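You operate a simulated robot arm through the tools that you are given. There is no shell and no other tool.

You run a simulated two-armed robot. Do the job below in one go: nothing can be reset, and whatever is moved stays where it is left.

## Task
Carry the seedling tray into the propagator, put the cress tin away and sweep up the spilt compost.
Fine: both hands on the tray; propagator lid shut; tin closed and back in its row; bench brush back where it lay. Set down upright: seed tin, bench brush. What is to be rubbed or washed off counts as gone when no trace of it is left.

The check looks at the end state, three seconds after you hand in, the way a careful person would. Anything else that was tipped, shoved, dropped, spilled or broken makes it a failure. A push-on lid holds only when it is set on centred and level and pressed home; a screw cap is set on level and turned clockwise until tight.

## Robot
Two 7-joint arms with two-finger grippers on one trunk, on a base that moves. Base frame: it is fixed to the floor where the robot stands at the start and does not move with it; the origin is under the middle of the robot, x ahead of it, y to its left, z up; the surface under the hand at the start is at about z = 0.85. Units: m, rad, N and s.
The left shoulder is at the start at [0.057, 0.216, 1.195], the right one opposite. With the tool pointing down near the work surface each hand reaches from about 0.26 to 0.8 m from the robot's upright axis, wherever it stands, measured 20 degrees to its own side. Places, roughly: floor of the propagator [0.5, 0.5, 0.9]; middle of the potting bench [0.6, 0, 0.8]; propagator lid [0.7, 0.5, 1]; slide vent [0.7, 0.4, 1.1]; spilt compost [0.6, 0, 0.9]; turn vent [0.7, 0.6, 1]. Payload 3.18 kg a hand.
The TCP of each hand is the grasp point between the finger pads, 0.03 m short of the fingertips. In the tool frame z runs along the fingers and y along their closing line. The gripper opens to 0.144 m; its body begins 0.103 m behind the TCP.
Orientation is told as [roll, pitch, yaw] about the base's x, y, z axes, in that order, counted from this pose: with the fingers straight down and closing along the base's y, the tool's x points along the base's -x, its y along +y and its z along -z.

## Interface
- The arms move only by the tool move_arm. It takes "left_deltas", "right_deltas" or both (then of equal length, played together; a hand with none holds still); each is a list of rows, each a list of 7 numbers: the shift along the base's x, y, z in units of 300 mm (1.0 is 300 mm), then the turn, a rotation vector about the base's x, y, z in units of 120 degrees (1.0 is 120 degrees), then the closure, from 0 (fully open) to 1 (shut). In form: [[x, y, z, ax, ay, az, fingers], ...]. A call has 1 to 20 rows; each row is the pose to reach, as a shift and turn from the pose commanded when the call began. A call with a number of a shift or a turn outside -1 to 1 is refused whole. Rows are played at 5 a second. More than 0.05 m and 0.15 rad between two rows, or a gripper value outside its range, and nothing of the call is played. A pose out of reach is approached as far as the arm can. The call stops where the force on the tool passes 40 N (or 10 N more than at its start, if that is more) or the arm is blocked; 0.2 s more then pass. Each finger travels about 0.1867 m/s and halts on what it meets, pressing with about 21 N; the grip force reading is that of the motor and also rises with nothing between the fingers. The clock runs only during rows and for 0.2 s after the last one: add rows that repeat a pose to give the fingers time. It gives the time, the measured TCP pose, the force on the tool (base axes), the opening and the grip force at its end, in the units of the frame above (readings bear some noise), with the torque about the TCP (base axes, N m) and any sound that the robot's microphone picked up, and new pictures: "views" is both (left out), scene, wrist or none (wrist: the cameras of the hands that moved).
- Cameras (640 x 400 px; columns grow to the right, rows downward): "scene" is now at [0.143, 0.0099, 1.3944]; the picture's right is [0.12, -0.99, 0.00], its down [-0.46, -0.06, -0.89] and it looks along [0.88, 0.11, -0.46] (base axes); focal length 214 px, centre (320, 200). "left" rides on the left gripper at [0.076, -0.016, -0.143] in its tool frame; the picture's right is [0.21, 0.98, 0.00], its down [-0.84, 0.18, -0.51] and it looks along [-0.50, 0.11, 0.86] (tool axes); focal length 218 px, centre (320, 200). "right" rides on the right gripper at [0.077, 0.016, -0.143] in its tool frame; the picture's right is [-0.21, 0.98, 0.00], its down [-0.84, -0.18, -0.51] and it looks along [-0.50, -0.11, 0.86] (tool axes); focal length 218 px, centre (320, 200). There is no depth. A picture from a camera that has moved, and an enlarged one, comes with that camera's place and axes in the base frame and with its lens.
- raise_lower(by): moves the trunk up (or, below 0, down) by that many m; the arms and the scene camera ride with it, the base frame stays. It gives what a move gives, with no picture.
- drive_base(legs): drives the robot by 1 to 6 legs, each [ahead, left, turn to the left] in m, m and rad, along the robot's own axes; the way and the turn of a leg run together, so that a leg with both is an arc; at most 1.5 m and 3.142 rad a leg. The arms and the cameras ride along, it lands a little off, and it stops where it bumps. It gives what a move gives, and a new picture of the scene camera.
- aim_head(pan, tilt): turns the head with the scene camera to pan (to the left, within 1.396 rad either way) and tilt (down, from -0.506 to 1.204), counted from straight ahead of the robot (the tilt from the chest, where the trunk bows). It gives what a move gives, and a new picture of the scene camera.
- zoom(camera, box): a new picture of the part [left, top, right, bottom] of that camera's present view, enlarged. It takes no simulated time.
- hand_in(): hands the job in; it is judged then, once.

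Places have to be worked out from the pictures, the camera data and where the tool is seen. Open the grippers and draw the arms clear of the work before you hand the job in, unless the task says otherwise.

The tools are called after "Request:" by a JSON object that holds its "fn" and its "kwargs". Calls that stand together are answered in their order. move_arm: Moves the arms, as the interface text tells. Its arguments: {"type":"object","properties":{"left_deltas":{"type":"array","items":{"type":"array","items":{"type":"number"}}},"right_deltas":{"type":"array","items":{"type":"array","items":{"type":"number"}}},"views":{"type":"string","enum":["both","scene","wrist","none"]}},"required":[]} The other tools are called the same way: raise_lower (by) moves the trunk up or down; drive_base (legs) drives the base; aim_head (pan, tilt) turns the head that bears the scene camera; zoom (camera, box) takes an enlarged picture of a part of a camera's view; hand_in () hands the job in.

At the start:

```text
time_s: 0.0
left_position: [0.4989, 0.4703, 1.3062]
left_orientation: [-0.001, -0.003, 0.001]
left_force: [0.5, -1.0, 0.5]
left_torque: [0.0, -0.01, 0.0]
left_gripper_width: 0.1439
left_grip_force: 0.1
right_position: [0.3383, -0.058, 1.3474]
right_orientation: [0.002, 0.001, -0.001]
right_force: [0.9, -0.4, 0.3]
right_torque: [0.0, 0.01, 0.02]
right_gripper_width: 0.1441
right_grip_force: 0.0
trunk travel left (down, up): [-0.275, 0.094]
robot x, y, heading: [-0.0012, -0.0033, 0.0]
head pan, tilt (commanded): [0.126, 0.483]
```

scene: 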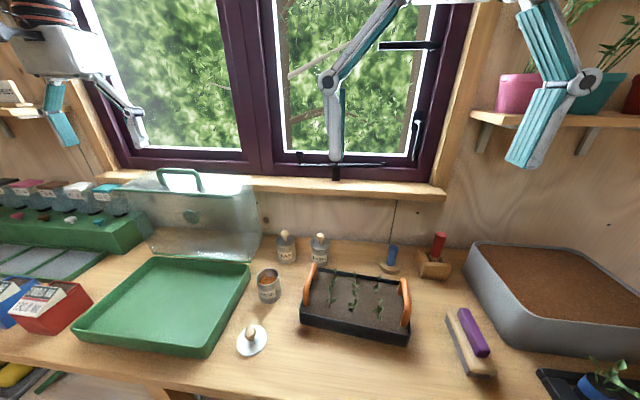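
right: 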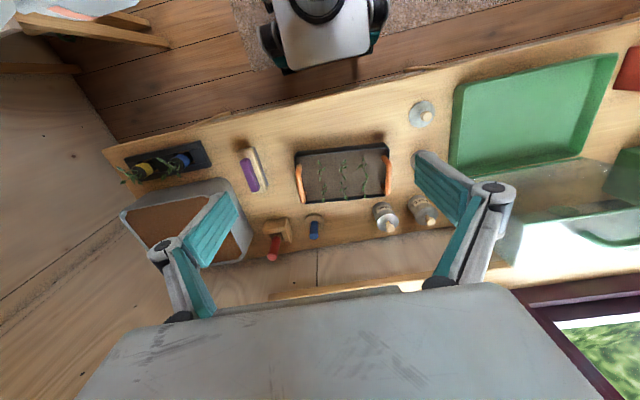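
left: 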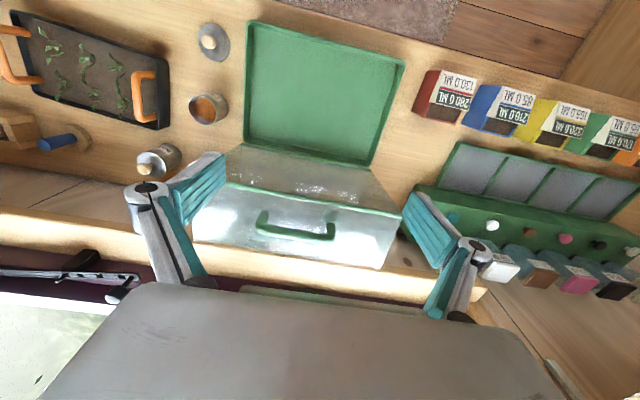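

The scene shows the tray with two orange handles, an open tin with its lid beside it, a purple brush, and the propagator base with its clear lid standing behind it. I'll zoom in on the parts to see the details before moving anything.

Request:
{"fn": "zoom", "kwargs": {"camera": "scene", "box": [220, 220, 420, 370]}}

Request:
{"fn": "zoom", "kwargs": {"camera": "scene", "box": [60, 160, 280, 370]}}

Request:
{"fn": "zoom", "kwargs": {"camera": "scene", "box": [370, 220, 530, 400]}}

Request:
{"fn": "zoom", "kwargs": {"camera": "right", "box": [220, 80, 460, 280]}}

Request:
{"fn": "zoom", "kwargs": {"camera": "left", "box": [120, 0, 430, 280]}}

```text
2.67 times, centred on (320, 295) of scene
camera zoom: at [0.143, 0.0099, 1.3944], right [0.12, -0.99, 0.0], down [-0.46, -0.06, -0.89], along [0.88, 0.11, -0.46], focal length 572 px, centre (320, -53)
```

zoom: 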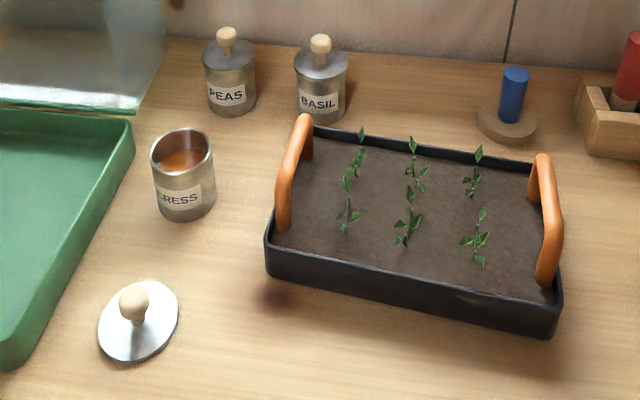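

```text
1.90 times, centred on (170, 265) of scene
camera zoom: at [0.143, 0.0099, 1.3944], right [0.12, -0.99, 0.0], down [-0.46, -0.06, -0.89], along [0.88, 0.11, -0.46], focal length 408 px, centre (606, 76)
```

zoom: 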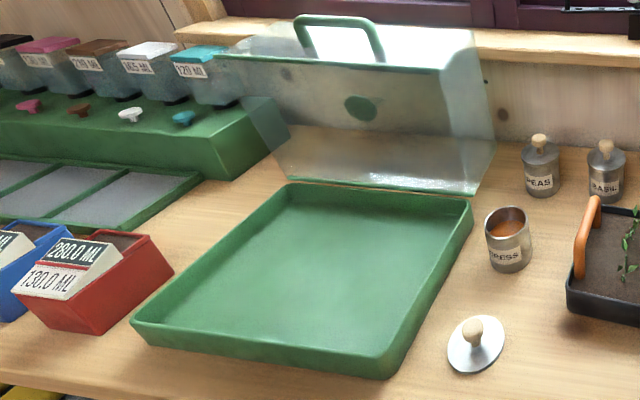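

```text
2.22 times, centred on (450, 310) of scene
camera zoom: at [0.143, 0.0099, 1.3944], right [0.12, -0.99, 0.0], down [-0.46, -0.06, -0.89], along [0.88, 0.11, -0.46], focal length 477 px, centre (31, -44)
```

zoom: 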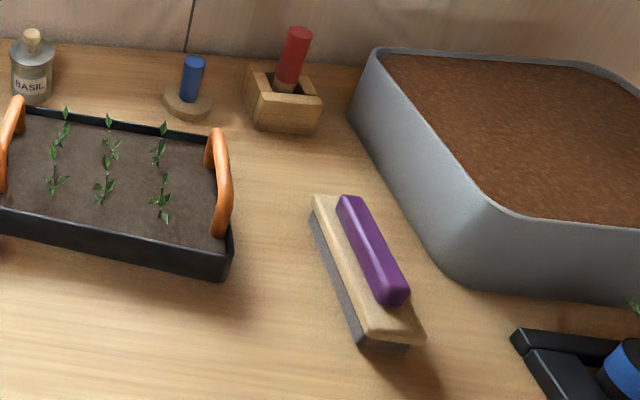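

```text
2.00 times, centred on (340, 180) of right
camera zoom: at [0.2617, -0.0409, 1.4898], right [0.21, 0.98, 0.0], down [0.84, -0.18, 0.51], along [0.5, -0.11, -0.86], focal length 436 px, centre (280, 240)
```

zoom: 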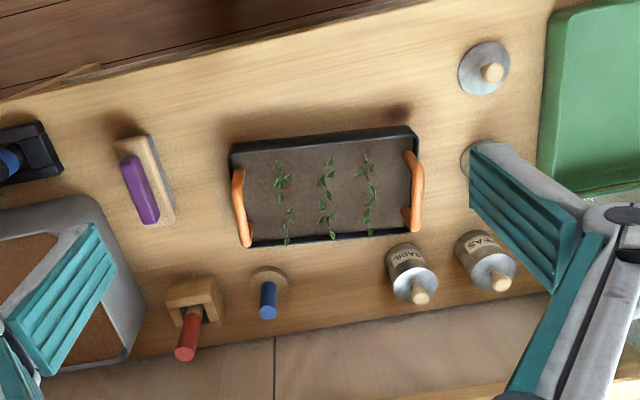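

```text
1.43 times, centred on (275, 140) of left
camera zoom: at [0.4235, 0.4522, 1.4471], right [-0.21, 0.98, 0.0], down [0.84, 0.18, 0.51], along [0.5, 0.11, -0.86], focal length 312 px, centre (384, 286)
```

zoom: 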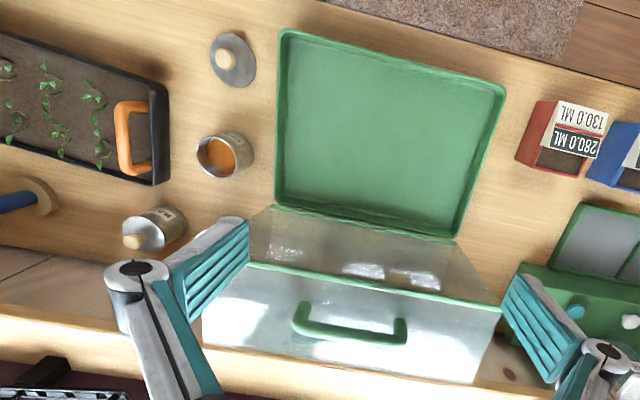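

The tray sits around [0.53, -0.03], the cress tin around [0.555, 0.215], and the tins PEAS and BASIL stand at about y = 0.20 and 0.08 at the back. I'll aim the head at the middle of the bench to get clearer views of the spill, the tin row and the brush.

Request:
{"fn": "aim_head", "kwargs": {"pan": -0.1, "tilt": 0.75}}

```text
time_s: 0.8
left_position: [0.4996, 0.4687, 1.3049]
left_orientation: [0.0, -0.001, 0.0]
left_force: [0.5, 0.7, 0.0]
left_torque: [0.0, 0.0, 0.03]
left_gripper_width: 0.1439
left_grip_force: 0.1
right_position: [0.3377, -0.0584, 1.3466]
right_orientation: [0.002, 0.003, -0.001]
right_force: [-0.1, 0.0, -0.3]
right_torque: [0.03, 0.01, -0.02]
right_gripper_width: 0.144
right_grip_force: 0.0
trunk travel left (down, up): [-0.275, 0.094]
robot x, y, heading: [-0.0005, 0.0025, 0.0]
head pan, tilt (commanded): [-0.099, 0.75]
camera scene: at [0.1348, -0.0097, 1.371], right [-0.1, -1.0, 0.0], down [-0.68, 0.07, -0.73], along [0.73, -0.07, -0.68], focal length 214 px, centre (320, 200)
```

scene: 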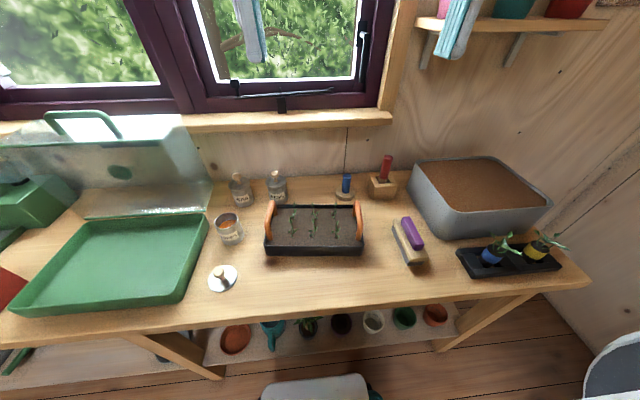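

Now I'll zoom in on the pieces of this view for exact pixel places.

Request:
{"fn": "zoom", "kwargs": {"camera": "scene", "box": [200, 160, 370, 266]}}

Request:
{"fn": "zoom", "kwargs": {"camera": "scene", "box": [340, 150, 500, 280]}}

Request:
{"fn": "zoom", "kwargs": {"camera": "scene", "box": [195, 200, 275, 300]}}

Request:
{"fn": "zoom", "kwargs": {"camera": "right", "box": [300, 130, 420, 205]}}

Request:
{"fn": "zoom", "kwargs": {"camera": "right", "box": [230, 190, 400, 296]}}

```text
3.76 times, centred on (285, 213) of scene
camera zoom: at [0.1348, -0.0097, 1.371], right [-0.1, -1.0, 0.0], down [-0.68, 0.07, -0.73], along [0.73, -0.07, -0.68], focal length 807 px, centre (452, 151)
```

zoom: 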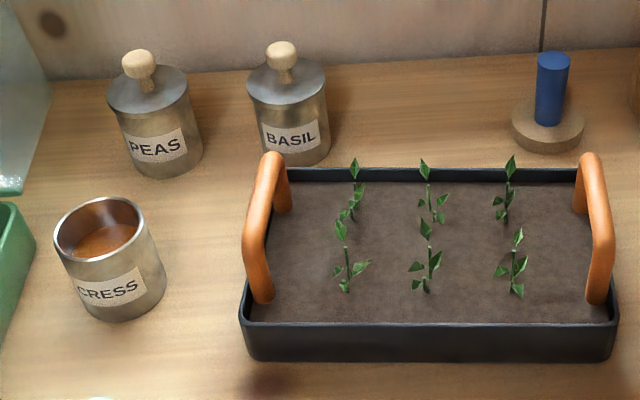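

```text
3.08 times, centred on (420, 215) of scene
camera zoom: at [0.1348, -0.0097, 1.371], right [-0.1, -1.0, 0.0], down [-0.68, 0.07, -0.73], along [0.73, -0.07, -0.68], focal length 660 px, centre (12, 154)
```

zoom: 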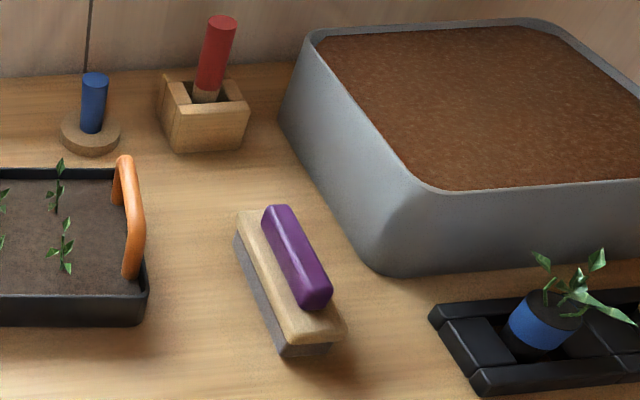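

```text
4.00 times, centred on (235, 250) of scene
camera zoom: at [0.1348, -0.0097, 1.371], right [-0.1, -1.0, 0.0], down [-0.68, 0.07, -0.73], along [0.73, -0.07, -0.68], focal length 858 px, centre (660, 0)
```

zoom: 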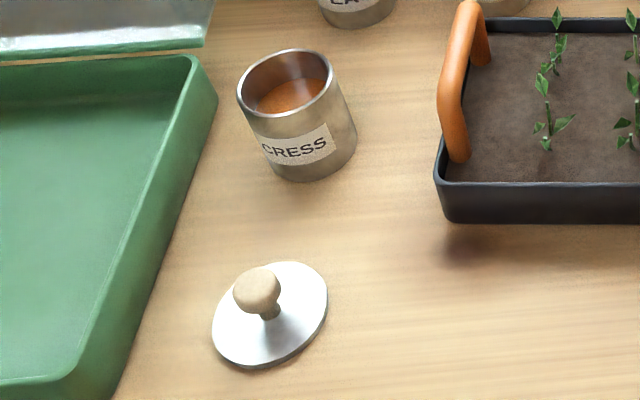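

```text
5.33 times, centred on (360, 168) of right
camera zoom: at [0.2616, -0.0409, 1.4898], right [0.21, 0.98, 0.0], down [0.84, -0.18, 0.51], along [0.5, -0.11, -0.86], focal length 1164 px, centre (107, 373)
```

zoom: 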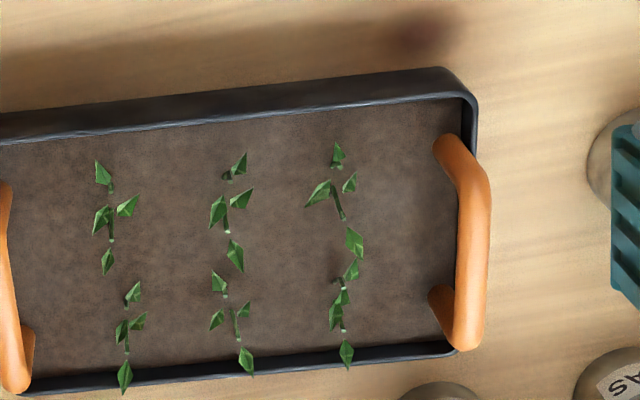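

```text
3.76 times, centred on (315, 243) of right
camera zoom: at [0.2616, -0.0409, 1.4898], right [0.21, 0.98, 0.0], down [0.84, -0.18, 0.51], along [0.5, -0.11, -0.86], focal length 822 px, centre (339, 38)
```

zoom: 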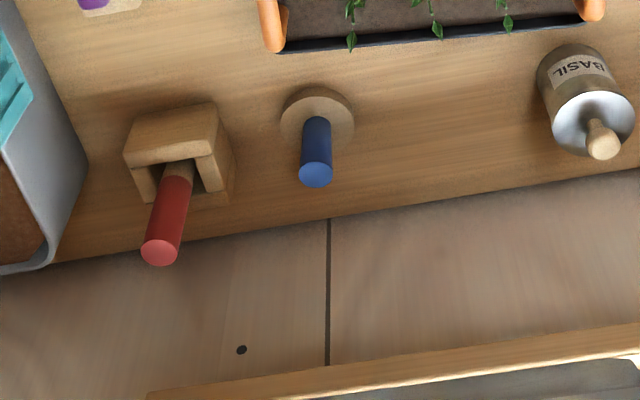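

The tray looks about 0.27 × 0.15 m with its centre near [0.54, -0.035] and a yaw of about -0.11. The handle bars are near z = 0.98, at y ≈ 0.08 and -0.145. I'll bring both hands part-way over the handles with the fingers half closed and check with the wrist cameras.

Request:
{"fn": "move_arm", "kwargs": {"left_deltas": [[0.0143, -0.1353, -0.0405, 0, 0, -0.0075, 0.1], [0.0286, -0.2706, -0.081, 0, 0, -0.015, 0.2], [0.0429, -0.4059, -0.1215, 0, 0, -0.0225, 0.3], [0.0572, -0.5412, -0.162, 0, 0, -0.03, 0.4], [0.0715, -0.6765, -0.2025, 0, 0, -0.0375, 0.5], [0.0858, -0.8118, -0.243, 0, 0, -0.045, 0.5], [0.1, -0.947, -0.283, 0, 0, -0.0525, 0.5]], "right_deltas": [[0.0869, -0.0413, -0.0936, 0, 0, -0.0075, 0.1], [0.1738, -0.0826, -0.1872, 0, 0, -0.015, 0.2], [0.2607, -0.1239, -0.2808, 0, 0, -0.0225, 0.3], [0.3476, -0.1652, -0.3744, 0, 0, -0.03, 0.4], [0.4345, -0.2065, -0.468, 0, 0, -0.0375, 0.5], [0.5214, -0.2478, -0.5616, 0, 0, -0.045, 0.5], [0.608, -0.289, -0.655, 0, 0, -0.0525, 0.5]], "views": "both"}}

```text
time_s: 2.4
left_position: [0.5148, 0.2094, 1.2135]
left_orientation: [0.003, 0.008, -0.122]
left_force: [0.5, -0.7, 0.5]
left_torque: [-0.04, -0.01, -0.02]
left_gripper_width: 0.0721
left_grip_force: 0.0
left hand out of reach, approached as far as the arm can: row 7
right_position: [0.5193, -0.1445, 1.1503]
right_orientation: [0.002, 0.001, -0.112]
right_force: [0.1, 1.0, -0.3]
right_torque: [-0.02, 0.04, 0.04]
right_gripper_width: 0.0721
right_grip_force: 0.1
trunk travel left (down, up): [-0.275, 0.094]
robot x, y, heading: [0.0022, 0.0023, -0.004]
head pan, tilt (commanded): [-0.099, 0.75]
camera scene: at [0.1345, -0.009, 1.3711], right [-0.1, -1.0, 0.0], down [-0.68, 0.07, -0.73], along [0.73, -0.07, -0.68], focal length 214 px, centre (320, 200)
camera right: at [0.4447, -0.1183, 1.2933], right [0.32, 0.95, 0.0], down [0.82, -0.27, 0.51], along [0.48, -0.16, -0.86], focal length 218 px, centre (320, 200)
camera left: at [0.4386, 0.201, 1.3559], right [-0.09, 1.0, 0.01], down [0.86, 0.07, 0.5], along [0.5, 0.05, -0.87], focal length 218 px, centre (320, 200)
```

scene: 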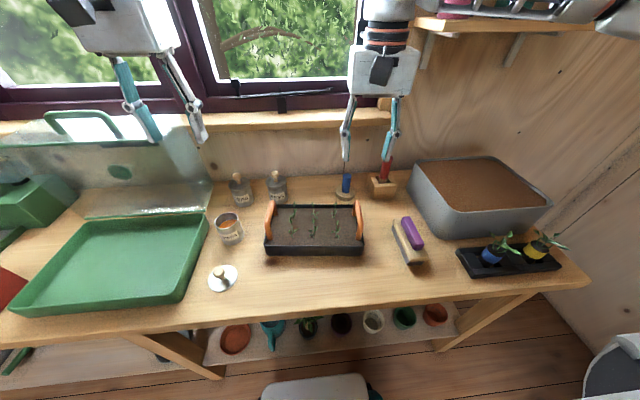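
right: 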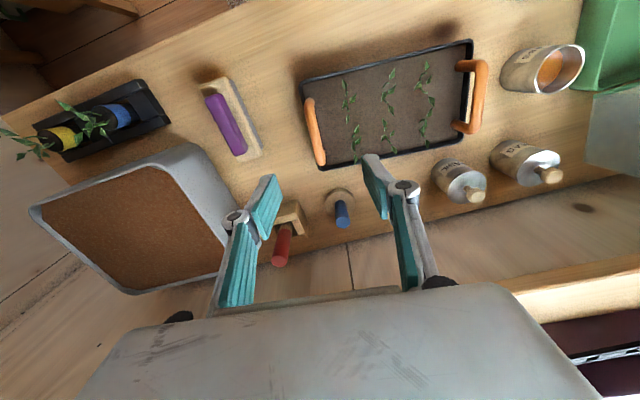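
left: 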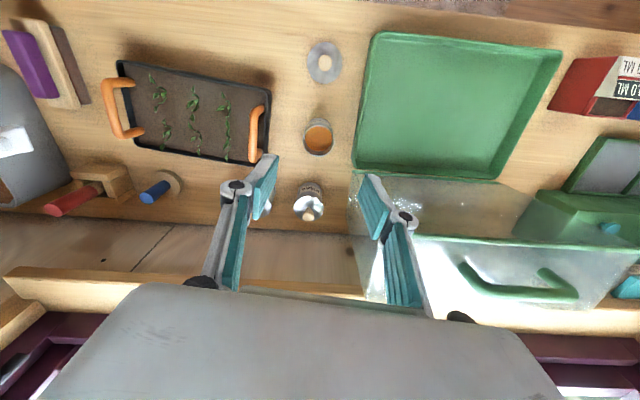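

The right hand is over its side, but the left arm fell a little short at that height (y = 0.209). I'll zoom in on the tray in both wrist views to fix the handle positions before going on.

Request:
{"fn": "zoom", "kwargs": {"camera": "right", "box": [290, 10, 500, 190]}}

Request:
{"fn": "zoom", "kwargs": {"camera": "left", "box": [90, 40, 300, 180]}}

Request:
{"fn": "zoom", "kwargs": {"camera": "left", "box": [340, 20, 640, 310]}}

```text
2.22 times, centred on (395, 100) of right
camera zoom: at [0.4447, -0.1183, 1.2933], right [0.32, 0.95, 0.0], down [0.82, -0.27, 0.51], along [0.48, -0.16, -0.86], focal length 485 px, centre (153, 422)
```

zoom: 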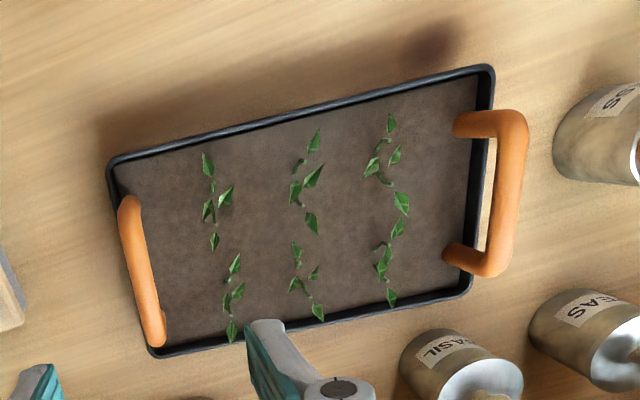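

```text
2.86 times, centred on (195, 110) of left
camera zoom: at [0.4386, 0.201, 1.3559], right [-0.09, 1.0, 0.01], down [0.86, 0.07, 0.5], along [0.5, 0.05, -0.87], focal length 624 px, centre (677, 457)
```

zoom: 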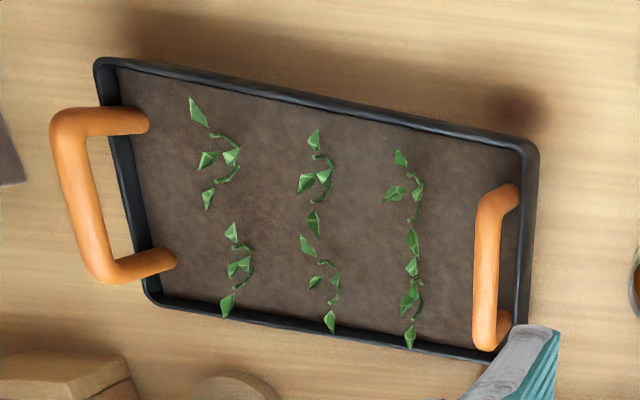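

```text
1.38 times, centred on (490, 165) of left
camera zoom: at [0.4386, 0.201, 1.3559], right [-0.09, 1.0, 0.01], down [0.86, 0.07, 0.5], along [0.5, 0.05, -0.87], focal length 301 px, centre (86, 248)
```

zoom: 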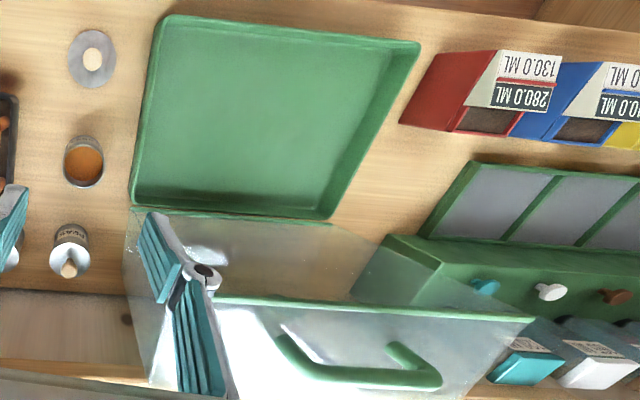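

Triangulating from both wrist views puts the left handle bar at about [0.546, 0.091, 0.945] and the right at [0.522, -0.153, 0.942], with the tray's yaw about -0.10. I'll bring both hands down to z ≈ 1.05 over the bars and check the reach.

Request:
{"fn": "move_arm", "kwargs": {"left_deltas": [[0, 0, -0.14, 0, 0, 0, 0.5], [0.02, -0.07, -0.27, 0, 0, 0.003, 0.54], [0.045, -0.17, -0.38, 0, 0, 0.006, 0.58], [0.075, -0.28, -0.46, 0, 0, 0.008, 0.58], [0.1, -0.39, -0.545, 0, 0, 0.01, 0.58]], "right_deltas": [[0.002, -0.005, -0.07, 0, 0, 0.001, 0.5], [0.004, -0.01, -0.14, 0, 0, 0.002, 0.54], [0.006, -0.015, -0.2, 0, 0, 0.004, 0.58], [0.008, -0.021, -0.27, 0, 0, 0.005, 0.58], [0.009, -0.027, -0.334, 0, 0, 0.006, 0.58]], "views": "both"}}

```text
time_s: 3.6
left_position: [0.5457, 0.2218, 1.2011]
left_orientation: [0.001, 0.002, -0.093]
left_force: [0.4, -0.3, -0.2]
left_torque: [-0.02, 0.01, 0.03]
left_gripper_width: 0.0608
left_grip_force: 0.0
left hand out of reach, approached as far as the arm can: row 1, 2, 3, 4, 5
right_position: [0.5232, -0.152, 1.05]
right_orientation: [0.003, 0.002, -0.099]
right_force: [-0.6, -0.5, -0.1]
right_torque: [0.02, 0.02, 0.01]
right_gripper_width: 0.0602
right_grip_force: 0.0
trunk travel left (down, up): [-0.275, 0.094]
robot x, y, heading: [-0.003, 0.0033, 0.002]
head pan, tilt (commanded): [-0.099, 0.75]
camera scene: at [0.135, -0.0098, 1.371], right [-0.1, -0.99, 0.0], down [-0.68, 0.07, -0.73], along [0.73, -0.07, -0.68], focal length 214 px, centre (320, 200)
camera right: at [0.4497, -0.1276, 1.1939], right [0.31, 0.95, 0.0], down [0.82, -0.26, 0.51], along [0.48, -0.15, -0.86], focal length 218 px, centre (320, 200)
camera left: at [0.4684, 0.2115, 1.3434], right [-0.12, 0.99, 0.0], down [0.86, 0.1, 0.51], along [0.5, 0.06, -0.86], focal length 218 px, centre (320, 200)
```

scene: 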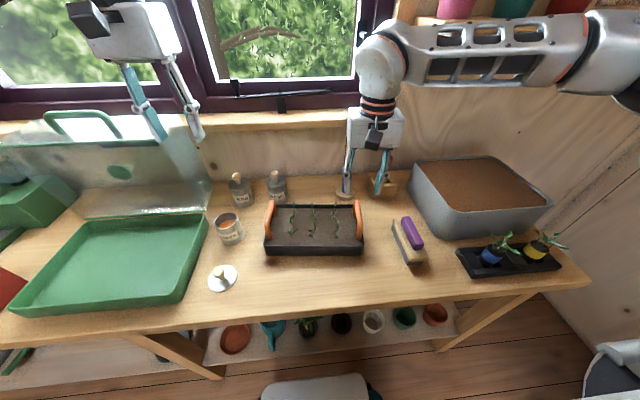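
right: 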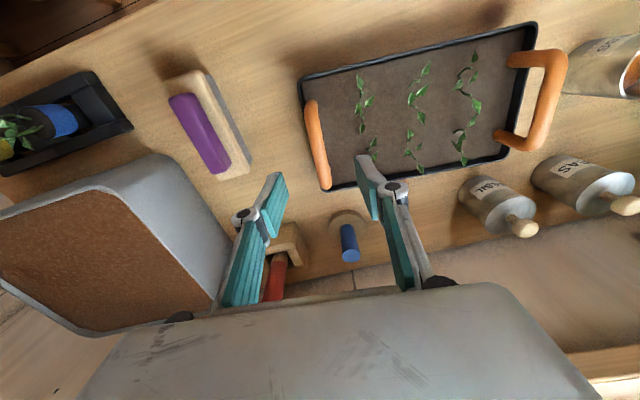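
left: 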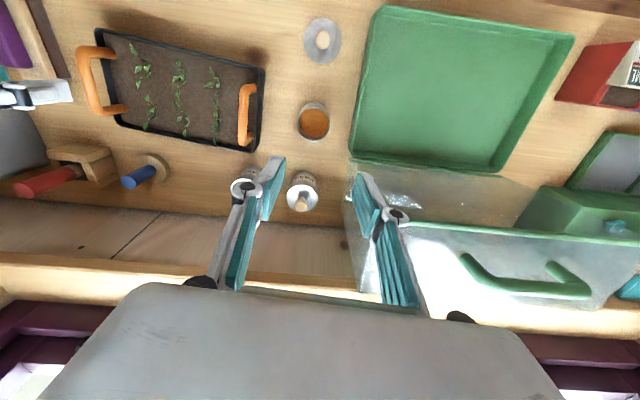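

The left arm seems stuck near a joint limit at this height (it only slid to [0.546, 0.222, 1.201]). I'll back it off to the left to see where its commanded pose sits, then bring it in along a different path.

Request:
{"fn": "move_arm", "kwargs": {"left_deltas": [[-0.07, 0.1, 0.05, 0, 0, 0, 0.58], [-0.14, 0.2, 0.1, 0, 0, 0, 0.58], [-0.21, 0.3, 0.15, 0, 0, 0, 0.58], [-0.28, 0.4, 0.2, 0, 0, 0, 0.58]], "views": "none"}}

```text
time_s: 4.6
left_position: [0.4609, 0.3431, 1.2628]
left_orientation: [-0.001, -0.001, -0.087]
left_force: [0.8, 0.5, 1.5]
left_torque: [-0.02, -0.04, 0.0]
left_gripper_width: 0.0603
left_grip_force: 0.0
right_position: [0.5225, -0.1519, 1.0525]
right_orientation: [0.0, 0.001, -0.1]
right_force: [-0.2, 0.8, 0.5]
right_torque: [0.03, -0.03, 0.02]
right_gripper_width: 0.0604
right_grip_force: 0.1
trunk travel left (down, up): [-0.275, 0.094]
robot x, y, heading: [-0.0038, 0.0004, -0.003]
head pan, tilt (commanded): [-0.099, 0.75]
```

The commanded pose follows the clipped one, so I can plan from the measured pose. I'll lower the left hand here at the side before moving it right.

Request:
{"fn": "move_arm", "kwargs": {"left_deltas": [[-0.05, 0, -0.14, 0, 0, 0, 0.58], [-0.1, 0, -0.28, 0, 0, 0, 0.58], [-0.15, 0, -0.42, 0, 0, 0, 0.58], [-0.2, 0, -0.53, 0, 0, 0, 0.58]], "views": "none"}}

```text
time_s: 5.6
left_position: [0.4101, 0.3828, 1.1352]
left_orientation: [0.0, 0.003, -0.09]
left_force: [0.3, -0.2, -0.1]
left_torque: [0.02, 0.0, -0.02]
left_gripper_width: 0.0605
left_grip_force: 0.1
left hand out of reach, approached as far as the arm can: row 3, 4
right_position: [0.5239, -0.1513, 1.052]
right_orientation: [0.001, 0.001, -0.1]
right_force: [-0.5, 0.5, -0.3]
right_torque: [-0.04, 0.01, -0.01]
right_gripper_width: 0.0606
right_grip_force: 0.0
trunk travel left (down, up): [-0.275, 0.094]
robot x, y, heading: [0.0009, 0.0012, -0.002]
head pan, tilt (commanded): [-0.099, 0.75]
```

The left arm gets stuck again, at y ≈ 0.383 here, so some joint limit is at play, perhaps in the wrist roll. I'll try turning the hand's yaw a little to the left and coming up a bit to see whether that frees it.

Request:
{"fn": "move_arm", "kwargs": {"left_deltas": [[0, 0, 0, 0, 0, 0.06, 0.58], [0, 0, 0, 0, 0, 0.12, 0.58], [0, -0.08, -0.03, 0, 0, 0.18, 0.58], [0, -0.16, -0.06, 0, 0, 0.24, 0.58]], "views": "scene"}}

```text
time_s: 6.6
left_position: [0.453, 0.4297, 1.1817]
left_orientation: [-0.003, 0.003, 0.408]
left_force: [-0.5, 0.2, -0.5]
left_torque: [-0.08, -0.02, -0.03]
left_gripper_width: 0.0603
left_grip_force: 0.1
left hand out of reach, approached as far as the arm can: row 1, 2, 3, 4
right_position: [0.5218, -0.1496, 1.0518]
right_orientation: [0.0, 0.001, -0.102]
right_force: [-0.8, 1.0, 0.6]
right_torque: [-0.05, -0.05, 0.01]
right_gripper_width: 0.0606
right_grip_force: 0.0
trunk travel left (down, up): [-0.275, 0.094]
robot x, y, heading: [0.0009, -0.0002, -0.0]
head pan, tilt (commanded): [-0.099, 0.75]
camera scene: at [0.1336, -0.0073, 1.3711], right [-0.1, -1.0, 0.0], down [-0.68, 0.07, -0.73], along [0.73, -0.07, -0.68], focal length 214 px, centre (320, 200)
```

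scene: 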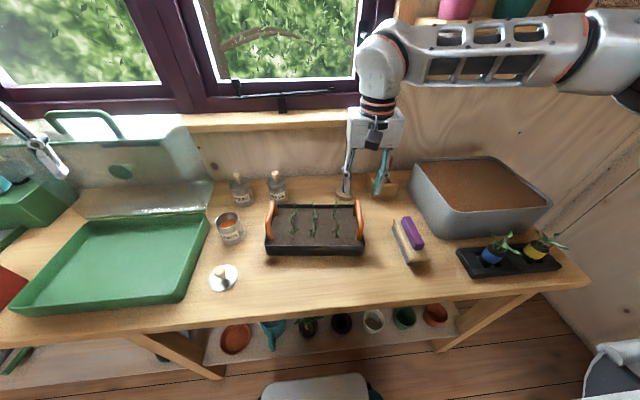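

Turning left made it worse, so the wrist's limit lies on that side, and the right arm does the mirrored pose without trouble. I'll look at the left arm's posture with the head camera.

Request:
{"fn": "aim_head", "kwargs": {"pan": 0.8, "tilt": 0.2}}

Request:
{"fn": "aim_head", "kwargs": {"pan": -0.8, "tilt": 0.2}}

```text
time_s: 7.8
left_position: [0.4543, 0.4271, 1.183]
left_orientation: [0.0, 0.002, 0.405]
left_force: [-0.4, -0.4, -0.2]
left_torque: [-0.02, 0.02, 0.01]
left_gripper_width: 0.0604
left_grip_force: 0.1
right_position: [0.523, -0.1521, 1.051]
right_orientation: [-0.001, 0.002, -0.099]
right_force: [0.0, -0.7, 0.5]
right_torque: [0.04, -0.03, 0.0]
right_gripper_width: 0.0604
right_grip_force: 0.2
trunk travel left (down, up): [-0.275, 0.094]
robot x, y, heading: [-0.0, 0.0046, 0.0]
head pan, tilt (commanded): [0.799, 0.201]
camera scene: at [0.1175, 0.0652, 1.4206], right [0.72, -0.7, 0.0], down [-0.14, -0.14, -0.98], along [0.68, 0.7, -0.2], focal length 214 px, centre (320, 200)
```

scene: 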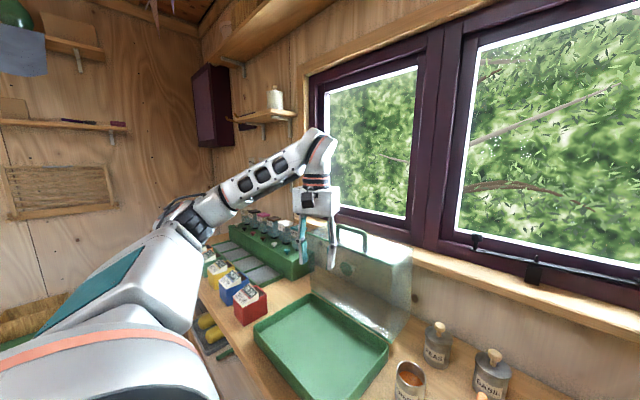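

```text
time_s: 9.4
left_position: [0.4542, 0.4268, 1.1823]
left_orientation: [0.0, 0.003, 0.404]
left_force: [-0.9, -0.4, -0.4]
left_torque: [0.01, 0.0, -0.01]
left_gripper_width: 0.0606
left_grip_force: 0.0
right_position: [0.5233, -0.152, 1.0517]
right_orientation: [0.003, 0.003, -0.101]
right_force: [-0.7, -0.6, -0.5]
right_torque: [0.0, -0.02, -0.02]
right_gripper_width: 0.0604
right_grip_force: 0.2
trunk travel left (down, up): [-0.275, 0.094]
robot x, y, heading: [0.0048, 0.0058, 0.002]
head pan, tilt (commanded): [-0.799, 0.201]
camera scene: at [0.1174, -0.0683, 1.4206], right [-0.72, -0.7, 0.0], down [-0.14, 0.14, -0.98], along [0.68, -0.7, -0.2], focal length 214 px, centre (320, 200)
```

scene: 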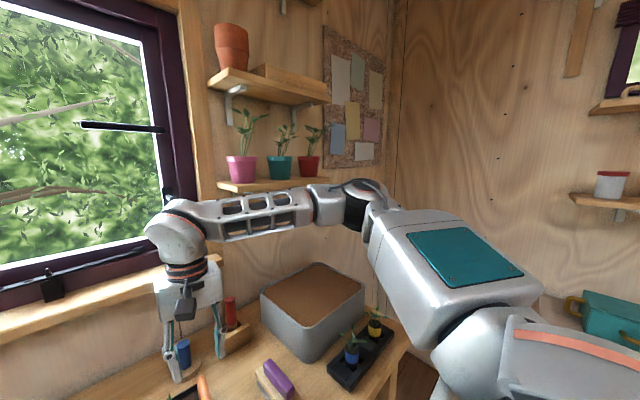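

The left elbow is low and out to the side, and that puts its wrist roll at the end of its travel. Turning the left hand by about -180° gives the same grasp and takes the wrist away from the limit, so I'll start that turn while keeping well clear of the lid.

Request:
{"fn": "move_arm", "kwargs": {"left_deltas": [[0, 0, 0.02, 0, 0, -0.068, 0.58], [0, 0, 0.04, 0, 0, -0.136, 0.58], [0, 0, 0.06, 0, 0, -0.204, 0.58], [0, 0, 0.06, 0, 0, -0.272, 0.58], [0, -0.03, 0.06, 0, 0, -0.34, 0.58], [0, -0.06, 0.06, 0, 0, -0.408, 0.58], [0, -0.09, 0.06, 0, 0, -0.476, 0.58], [0, -0.12, 0.06, 0, 0, -0.544, 0.58], [0, -0.15, 0.06, 0, 0, -0.612, 0.58], [0, -0.18, 0.06, 0, 0, -0.68, 0.58], [0, -0.21, 0.06, 0, 0, -0.748, 0.58], [0, -0.24, 0.06, 0, 0, -0.816, 0.58], [0, -0.27, 0.06, 0, 0, -0.884, 0.58], [0, -0.3, 0.06, 0, 0, -0.952, 0.58]], "views": "none"}}

Request:
{"fn": "aim_head", "kwargs": {"pan": 0.1, "tilt": 0.65}}

```text
time_s: 12.4
left_position: [0.4578, 0.3374, 1.2046]
left_orientation: [-0.002, -0.004, -1.581]
left_force: [-0.2, 0.3, -0.5]
left_torque: [-0.01, 0.02, 0.05]
left_gripper_width: 0.0604
left_grip_force: 0.2
right_position: [0.5238, -0.1523, 1.0519]
right_orientation: [0.001, 0.003, -0.098]
right_force: [-0.3, -0.3, 0.0]
right_torque: [-0.06, 0.0, 0.01]
right_gripper_width: 0.0607
right_grip_force: 0.0
trunk travel left (down, up): [-0.275, 0.094]
robot x, y, heading: [-0.0003, 0.001, 0.001]
head pan, tilt (commanded): [-0.799, 0.201]
```

```text
time_s: 13.7
left_position: [0.4575, 0.3391, 1.2056]
left_orientation: [0.001, -0.002, -1.58]
left_force: [-0.5, 0.2, 0.7]
left_torque: [0.03, 0.0, -0.02]
left_gripper_width: 0.0604
left_grip_force: 0.1
right_position: [0.5234, -0.1514, 1.0519]
right_orientation: [0.001, 0.003, -0.099]
right_force: [0.1, -0.2, -1.7]
right_torque: [0.05, -0.02, 0.0]
right_gripper_width: 0.0606
right_grip_force: 0.1
trunk travel left (down, up): [-0.275, 0.094]
robot x, y, heading: [-0.003, 0.0014, -0.001]
head pan, tilt (commanded): [0.099, 0.649]
camera scene: at [0.1388, 0.007, 1.3796], right [0.1, -1.0, 0.0], down [-0.6, -0.06, -0.8], along [0.79, 0.08, -0.6], focal length 214 px, centre (320, 200)
```

scene: 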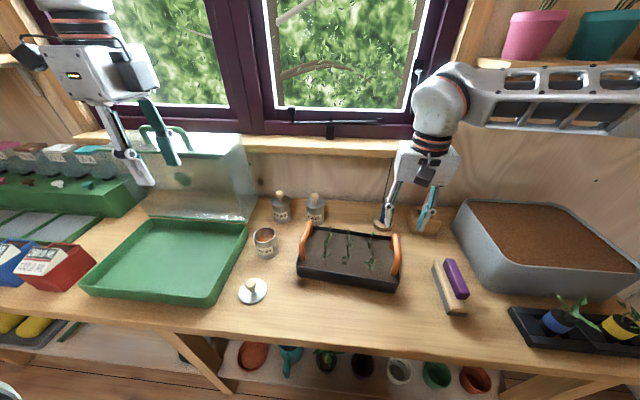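

That freed the wrist (yaw -1.58 reached exactly). I'll continue the turn to about -3.24 while carrying the left hand over to the left handle at z ≈ 1.06.

Request:
{"fn": "move_arm", "kwargs": {"left_deltas": [[0.0246, -0.0689, -0.0403, 0, 0, -0.066, 0.58], [0.0492, -0.1378, -0.0806, 0, 0, -0.132, 0.58], [0.0738, -0.2067, -0.1209, 0, 0, -0.198, 0.58], [0.0983, -0.2757, -0.161, 0, 0, -0.264, 0.58], [0.1229, -0.3446, -0.2013, 0, 0, -0.33, 0.58], [0.1475, -0.4135, -0.2415, 0, 0, -0.396, 0.58], [0.172, -0.4824, -0.2818, 0, 0, -0.462, 0.58], [0.1967, -0.5513, -0.322, 0, 0, -0.528, 0.58], [0.2213, -0.62, -0.3623, 0, 0, -0.594, 0.58], [0.2458, -0.689, -0.4025, 0, 0, -0.66, 0.58], [0.2704, -0.758, -0.4428, 0, 0, -0.727, 0.58], [0.295, -0.827, -0.483, 0, 0, -0.793, 0.58]], "views": "both"}}

```text
time_s: 16.2
left_position: [0.4853, 0.1542, 1.1186]
left_orientation: [0.006, 0.002, -3.062]
left_force: [-0.3, -0.6, 0.3]
left_torque: [0.03, -0.04, 0.01]
left_gripper_width: 0.0603
left_grip_force: 0.1
left hand out of reach, approached as far as the arm can: row 9, 10, 11, 12
right_position: [0.5218, -0.1519, 1.0522]
right_orientation: [0.003, -0.002, -0.098]
right_force: [-0.6, -0.6, -0.3]
right_torque: [0.02, -0.1, -0.01]
right_gripper_width: 0.0603
right_grip_force: 0.1
trunk travel left (down, up): [-0.275, 0.094]
robot x, y, heading: [-0.0029, -0.0023, 0.001]
head pan, tilt (commanded): [0.099, 0.649]
camera scene: at [0.1359, 0.0067, 1.3801], right [0.1, -1.0, 0.0], down [-0.6, -0.06, -0.8], along [0.79, 0.08, -0.6], focal length 214 px, centre (320, 200)
camera left: at [0.5606, 0.1776, 1.2604], right [0.29, -0.96, 0.01], down [-0.83, -0.24, 0.51], along [-0.48, -0.15, -0.86], focal length 218 px, centre (320, 200)
```

scene: 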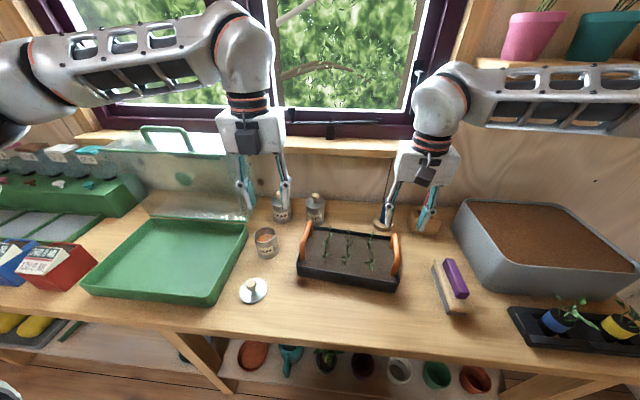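
left: 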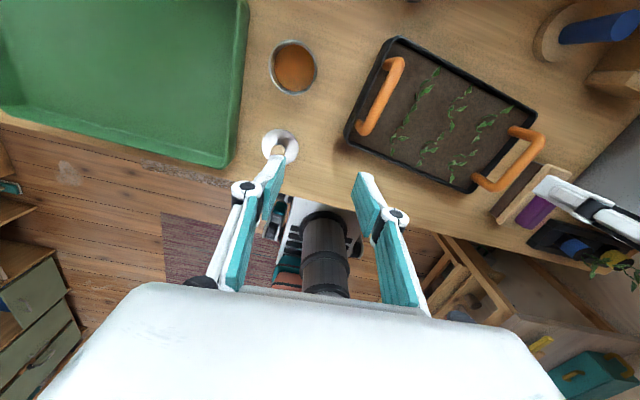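

The left elbow has now swung up into a posture like the right arm's, but the wrist is at its other limit (yaw -3.06). I'll unwind the hand towards yaw -0.1 in this new posture and see whether it stays free.

Request:
{"fn": "move_arm", "kwargs": {"left_deltas": [[0, 0, 0, 0, 0, 0.068, 0.58], [0, 0, 0, 0, 0, 0.136, 0.58], [0, 0, 0, 0, 0, 0.204, 0.58], [0, 0, 0, 0, 0, 0.272, 0.58], [0, 0, 0, 0, 0, 0.34, 0.58], [0, 0, 0, 0, 0, 0.408, 0.58], [0, 0, 0, 0, 0, 0.476, 0.58], [0, 0, 0, 0, 0, 0.544, 0.58], [0, 0, 0, 0, 0, 0.612, 0.58], [0, 0, 0, 0, 0, 0.68, 0.58], [0, 0, 0, 0, 0, 0.748, 0.58], [0, 0, 0, 0, 0, 0.816, 0.58], [0, 0, 0, 0, 0, 0.884, 0.58], [0, 0, 0, 0, 0, 0.952, 0.58]], "views": "scene"}}

```text
time_s: 19.2
left_position: [0.4854, 0.1558, 1.1163]
left_orientation: [0.007, -0.004, -1.062]
left_force: [0.1, -0.6, -0.8]
left_torque: [-0.01, -0.03, -0.03]
left_gripper_width: 0.0607
left_grip_force: 0.0
left hand out of reach, approached as far as the arm can: row 12
right_position: [0.5221, -0.1513, 1.0511]
right_orientation: [0.002, 0.001, -0.1]
right_force: [-0.3, -0.2, -0.8]
right_torque: [-0.03, -0.03, -0.04]
right_gripper_width: 0.0606
right_grip_force: 0.2
trunk travel left (down, up): [-0.275, 0.094]
robot x, y, heading: [-0.0036, 0.0009, -0.001]
head pan, tilt (commanded): [0.099, 0.649]
camera scene: at [0.1383, 0.0071, 1.3796], right [0.1, -1.0, 0.0], down [-0.6, -0.06, -0.8], along [0.79, 0.08, -0.6], focal length 214 px, centre (320, 200)
```

scene: 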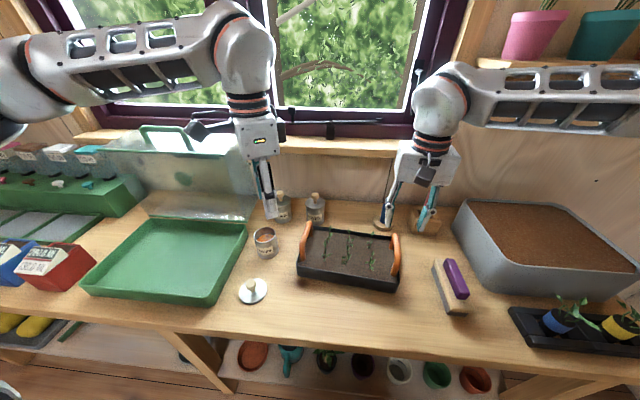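

The elbow stayed high and the yaw reached -1.06 exactly. I'll go on turning to -0.10.

Request:
{"fn": "move_arm", "kwargs": {"left_deltas": [[0, 0, 0, 0, 0, 0.0655, 0.58], [0, 0, 0, 0, 0, 0.131, 0.58], [0, 0, 0, 0, 0, 0.1965, 0.58], [0, 0, 0, 0, 0, 0.262, 0.58], [0, 0, 0, 0, 0, 0.3275, 0.58], [0, 0, 0, 0, 0, 0.393, 0.58], [0, 0, 0, 0, 0, 0.459, 0.58]], "views": "none"}}

```text
time_s: 20.9
left_position: [0.532, 0.239, 1.195]
left_orientation: [0.011, 0.004, -0.106]
left_force: [0.1, 0.9, 0.0]
left_torque: [-0.05, -0.02, -0.02]
left_gripper_width: 0.0605
left_grip_force: 0.2
left hand out of reach, approached as far as the arm can: row 3, 4, 5, 6, 7
right_position: [0.5238, -0.1525, 1.0524]
right_orientation: [0.001, 0.0, -0.101]
right_force: [0.1, 0.1, 0.6]
right_torque: [-0.04, 0.01, -0.04]
right_gripper_width: 0.0601
right_grip_force: 0.0
trunk travel left (down, up): [-0.275, 0.094]
robot x, y, heading: [0.001, -0.0013, 0.0]
head pan, tilt (commanded): [0.099, 0.649]
```

The limit seems to depend on how far in and how high the hand is, and the stated reach holds near the work surface. I'll turn to about yaw -0.9, where the arm is free, go down to z ≈ 1.0 at [0.45, 0.17], and try turning back there.

Request:
{"fn": "move_arm", "kwargs": {"left_deltas": [[-0.045, -0.02, -0.05, 0, 0, -0.066, 0.58], [-0.09, -0.06, -0.17, 0, 0, -0.132, 0.58], [-0.135, -0.1, -0.29, 0, 0, -0.198, 0.58], [-0.18, -0.14, -0.41, 0, 0, -0.264, 0.58], [-0.225, -0.18, -0.53, 0, 0, -0.33, 0.58], [-0.273, -0.23, -0.65, 0, 0, -0.382, 0.58]], "views": "none"}}

```text
time_s: 22.2
left_position: [0.4613, 0.1784, 1.0088]
left_orientation: [0.004, 0.002, -0.912]
left_force: [-0.4, 0.1, -0.1]
left_torque: [-0.02, 0.01, 0.02]
left_gripper_width: 0.0605
left_grip_force: 0.1
left hand out of reach, approached as far as the arm can: row 2, 3, 4, 5, 6
right_position: [0.5256, -0.1513, 1.0508]
right_orientation: [0.003, 0.003, -0.098]
right_force: [-0.3, -0.4, 0.3]
right_torque: [0.04, 0.0, -0.02]
right_gripper_width: 0.0605
right_grip_force: 0.2
trunk travel left (down, up): [-0.275, 0.094]
robot x, y, heading: [0.0026, 0.0014, 0.0]
head pan, tilt (commanded): [0.099, 0.649]
```

The reach limit here is about yaw -0.9, so the other side looks more promising. I'll turn to yaw -2.6 while moving over the left handle at z ≈ 1.04, then see how far towards -3.24 it goes.

Request:
{"fn": "move_arm", "kwargs": {"left_deltas": [[0, 0, 0.02, 0, 0, -0.067, 0.58], [0, 0, 0.04, 0, 0, -0.134, 0.58], [0.02, -0.02, 0.06, 0, 0, -0.201, 0.58], [0.05, -0.05, 0.08, 0, 0, -0.268, 0.58], [0.08, -0.08, 0.1, 0, 0, -0.335, 0.58], [0.11, -0.11, 0.1, 0, 0, -0.402, 0.58], [0.14, -0.14, 0.1, 0, 0, -0.469, 0.58], [0.17, -0.17, 0.1, 0, 0, -0.536, 0.58], [0.2, -0.2, 0.1, 0, 0, -0.603, 0.58], [0.23, -0.23, 0.1, 0, 0, -0.67, 0.58], [0.26, -0.26, 0.1, 0, 0, -0.737, 0.58], [0.283, -0.29, 0.1, 0, 0, -0.806, 0.58]], "views": "none"}}

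Request:
{"fn": "move_arm", "kwargs": {"left_deltas": [[0, 0, 0, 0, 0, -0.06, 0.58], [0, 0, 0, 0, 0, -0.12, 0.58], [0, 0, 0, 0, 0, -0.18, 0.58], [0, 0, 0, 0, 0, -0.24, 0.58], [0, 0, 0, 0, 0, -0.305, 0.58]], "views": "scene"}}

```text
time_s: 24.9
left_position: [0.4972, 0.1597, 1.1171]
left_orientation: [0.006, -0.004, -2.435]
left_force: [0.3, 0.1, 0.2]
left_torque: [0.0, 0.03, 0.01]
left_gripper_width: 0.0607
left_grip_force: 0.1
left hand out of reach, approached as far as the arm can: row 6, 7, 8, 9, 10, 11, 12
right_position: [0.5262, -0.1516, 1.0503]
right_orientation: [0.002, 0.006, -0.101]
right_force: [0.3, -0.8, -0.1]
right_torque: [0.0, 0.08, 0.0]
right_gripper_width: 0.0605
right_grip_force: 0.0
trunk travel left (down, up): [-0.275, 0.094]
robot x, y, heading: [0.0006, 0.0044, 0.001]
head pan, tilt (commanded): [0.099, 0.649]
```

```text
time_s: 26.1
left_position: [0.4963, 0.1576, 1.1157]
left_orientation: [0.006, 0.001, -3.076]
left_force: [-0.1, -0.4, 0.9]
left_torque: [0.02, 0.02, -0.03]
left_gripper_width: 0.0605
left_grip_force: 0.1
right_position: [0.5237, -0.1522, 1.051]
right_orientation: [0.003, 0.001, -0.1]
right_force: [1.1, 0.6, -0.3]
right_torque: [0.03, 0.04, -0.01]
right_gripper_width: 0.0607
right_grip_force: 0.1
trunk travel left (down, up): [-0.275, 0.094]
robot x, y, heading: [0.0052, 0.0007, 0.002]
head pan, tilt (commanded): [0.099, 0.649]
camera scene: at [0.1389, 0.0072, 1.3795], right [0.1, -1.0, 0.0], down [-0.6, -0.06, -0.8], along [0.79, 0.08, -0.6], focal length 214 px, centre (320, 200)
```

scene: 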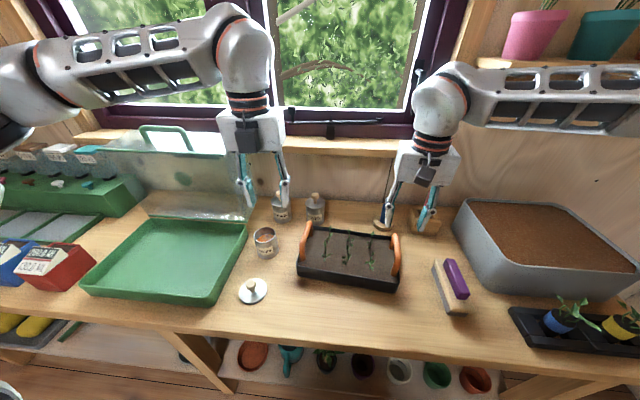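

At this spot the hand turned to yaw -3.08 with no complaint, so the limit there was about position and not yaw. I'll turn the remaining bit to -3.24 and try moving down and inwards in small steps.

Request:
{"fn": "move_arm", "kwargs": {"left_deltas": [[0, 0, 0, 0, 0, -0.04, 0.58], [0, 0, 0, 0, 0, -0.079, 0.58], [0, 0, -0.1, 0, 0, -0.079, 0.58], [0, 0, -0.2, 0, 0, -0.079, 0.58], [0, 0, -0.25, 0, 0, -0.079, 0.58]], "views": "none"}}

Request:
{"fn": "move_arm", "kwargs": {"left_deltas": [[0.03, -0.05, 0, 0, 0, 0, 0.58], [0.06, -0.1, 0, 0, 0, 0, 0.58], [0.1, -0.15, 0, 0, 0, 0, 0.58], [0.14, -0.2, 0, 0, 0, 0, 0.58]], "views": "none"}}

```text
time_s: 27.2
left_position: [0.4959, 0.1585, 1.038]
left_orientation: [0.008, -0.001, 3.044]
left_force: [0.0, 0.4, 0.3]
left_torque: [0.03, -0.04, -0.01]
left_gripper_width: 0.0604
left_grip_force: 0.0
right_position: [0.5234, -0.1518, 1.0519]
right_orientation: [0.001, 0.002, -0.1]
right_force: [0.6, 0.9, 0.3]
right_torque: [0.0, -0.02, 0.07]
right_gripper_width: 0.0605
right_grip_force: 0.1
trunk travel left (down, up): [-0.275, 0.094]
robot x, y, heading: [-0.0015, -0.0015, 0.002]
head pan, tilt (commanded): [0.099, 0.649]
```

```text
time_s: 28.2
left_position: [0.4984, 0.1541, 1.0379]
left_orientation: [0.008, 0.001, 3.047]
left_force: [0.5, 0.4, -0.2]
left_torque: [0.02, 0.0, 0.02]
left_gripper_width: 0.0604
left_grip_force: 0.1
left hand out of reach, approached as far as the arm can: row 1, 2, 3, 4
right_position: [0.5231, -0.1521, 1.051]
right_orientation: [0.002, 0.0, -0.1]
right_force: [0.3, -0.5, -0.9]
right_torque: [0.02, -0.03, 0.02]
right_gripper_width: 0.0604
right_grip_force: 0.0
trunk travel left (down, up): [-0.275, 0.094]
robot x, y, heading: [0.0034, 0.0019, 0.005]
head pan, tilt (commanded): [0.099, 0.649]
```

With yaw 3.045 (the same as -3.24) the left hand goes down freely, and only y < 0.154 is out of its reach in this posture. I'll check how far the right hand can go to the left, since driving the robot a little to the right would then solve it.

Request:
{"fn": "move_arm", "kwargs": {"right_deltas": [[0, 0.1, 0, 0, 0, 0, 0.58], [0, 0.2, 0, 0, 0, 0, 0.58], [0, 0.3, 0, 0, 0, 0, 0.58], [0, 0.4, 0, 0, 0, 0, 0.58]], "views": "none"}}

```text
time_s: 29.2
left_position: [0.4989, 0.1544, 1.0379]
left_orientation: [0.01, 0.001, 3.046]
left_force: [-0.2, 0.6, 0.1]
left_torque: [0.03, 0.02, -0.02]
left_gripper_width: 0.0602
left_grip_force: 0.1
right_position: [0.5221, -0.031, 1.0509]
right_orientation: [0.002, 0.002, -0.101]
right_force: [0.1, 0.8, 0.4]
right_torque: [-0.04, -0.01, 0.01]
right_gripper_width: 0.0605
right_grip_force: 0.1
trunk travel left (down, up): [-0.275, 0.094]
robot x, y, heading: [-0.0028, -0.0012, -0.002]
head pan, tilt (commanded): [0.099, 0.649]
```

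The right arm reaches y = -0.03 freely. So I'll drive the robot 0.10 m to the right, which puts both handles within reach of both hands.

Request:
{"fn": "drive_base", "kwargs": {"legs": [[0, -0.1, 0]]}}

```text
time_s: 30.8
left_position: [0.4991, 0.0531, 1.0384]
left_orientation: [0.009, -0.001, 3.045]
left_force: [0.0, -0.3, -0.1]
left_torque: [0.01, -0.03, -0.03]
left_gripper_width: 0.0603
left_grip_force: 0.0
right_position: [0.5228, -0.133, 1.0511]
right_orientation: [0.004, 0.002, -0.101]
right_force: [-0.3, -0.5, -0.3]
right_torque: [0.03, 0.02, -0.03]
right_gripper_width: 0.0607
right_grip_force: 0.0
trunk travel left (down, up): [-0.275, 0.094]
robot x, y, heading: [-0.0017, -0.0984, 0.003]
head pan, tilt (commanded): [0.099, 0.649]
camera scene: at [0.1388, -0.0935, 1.3796], right [0.1, -0.99, 0.0], down [-0.6, -0.06, -0.8], along [0.79, 0.08, -0.6], focal length 214 px, centre (320, 200)
```

scene: 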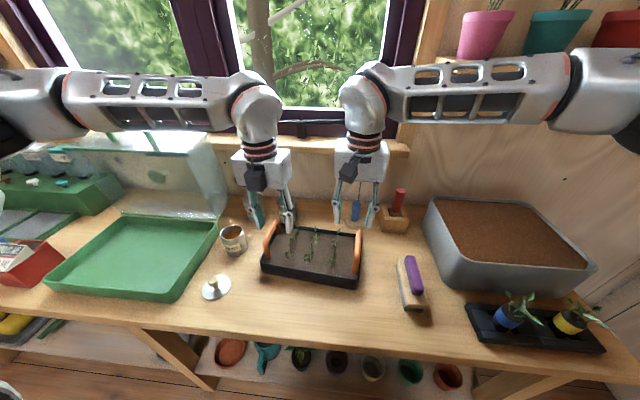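

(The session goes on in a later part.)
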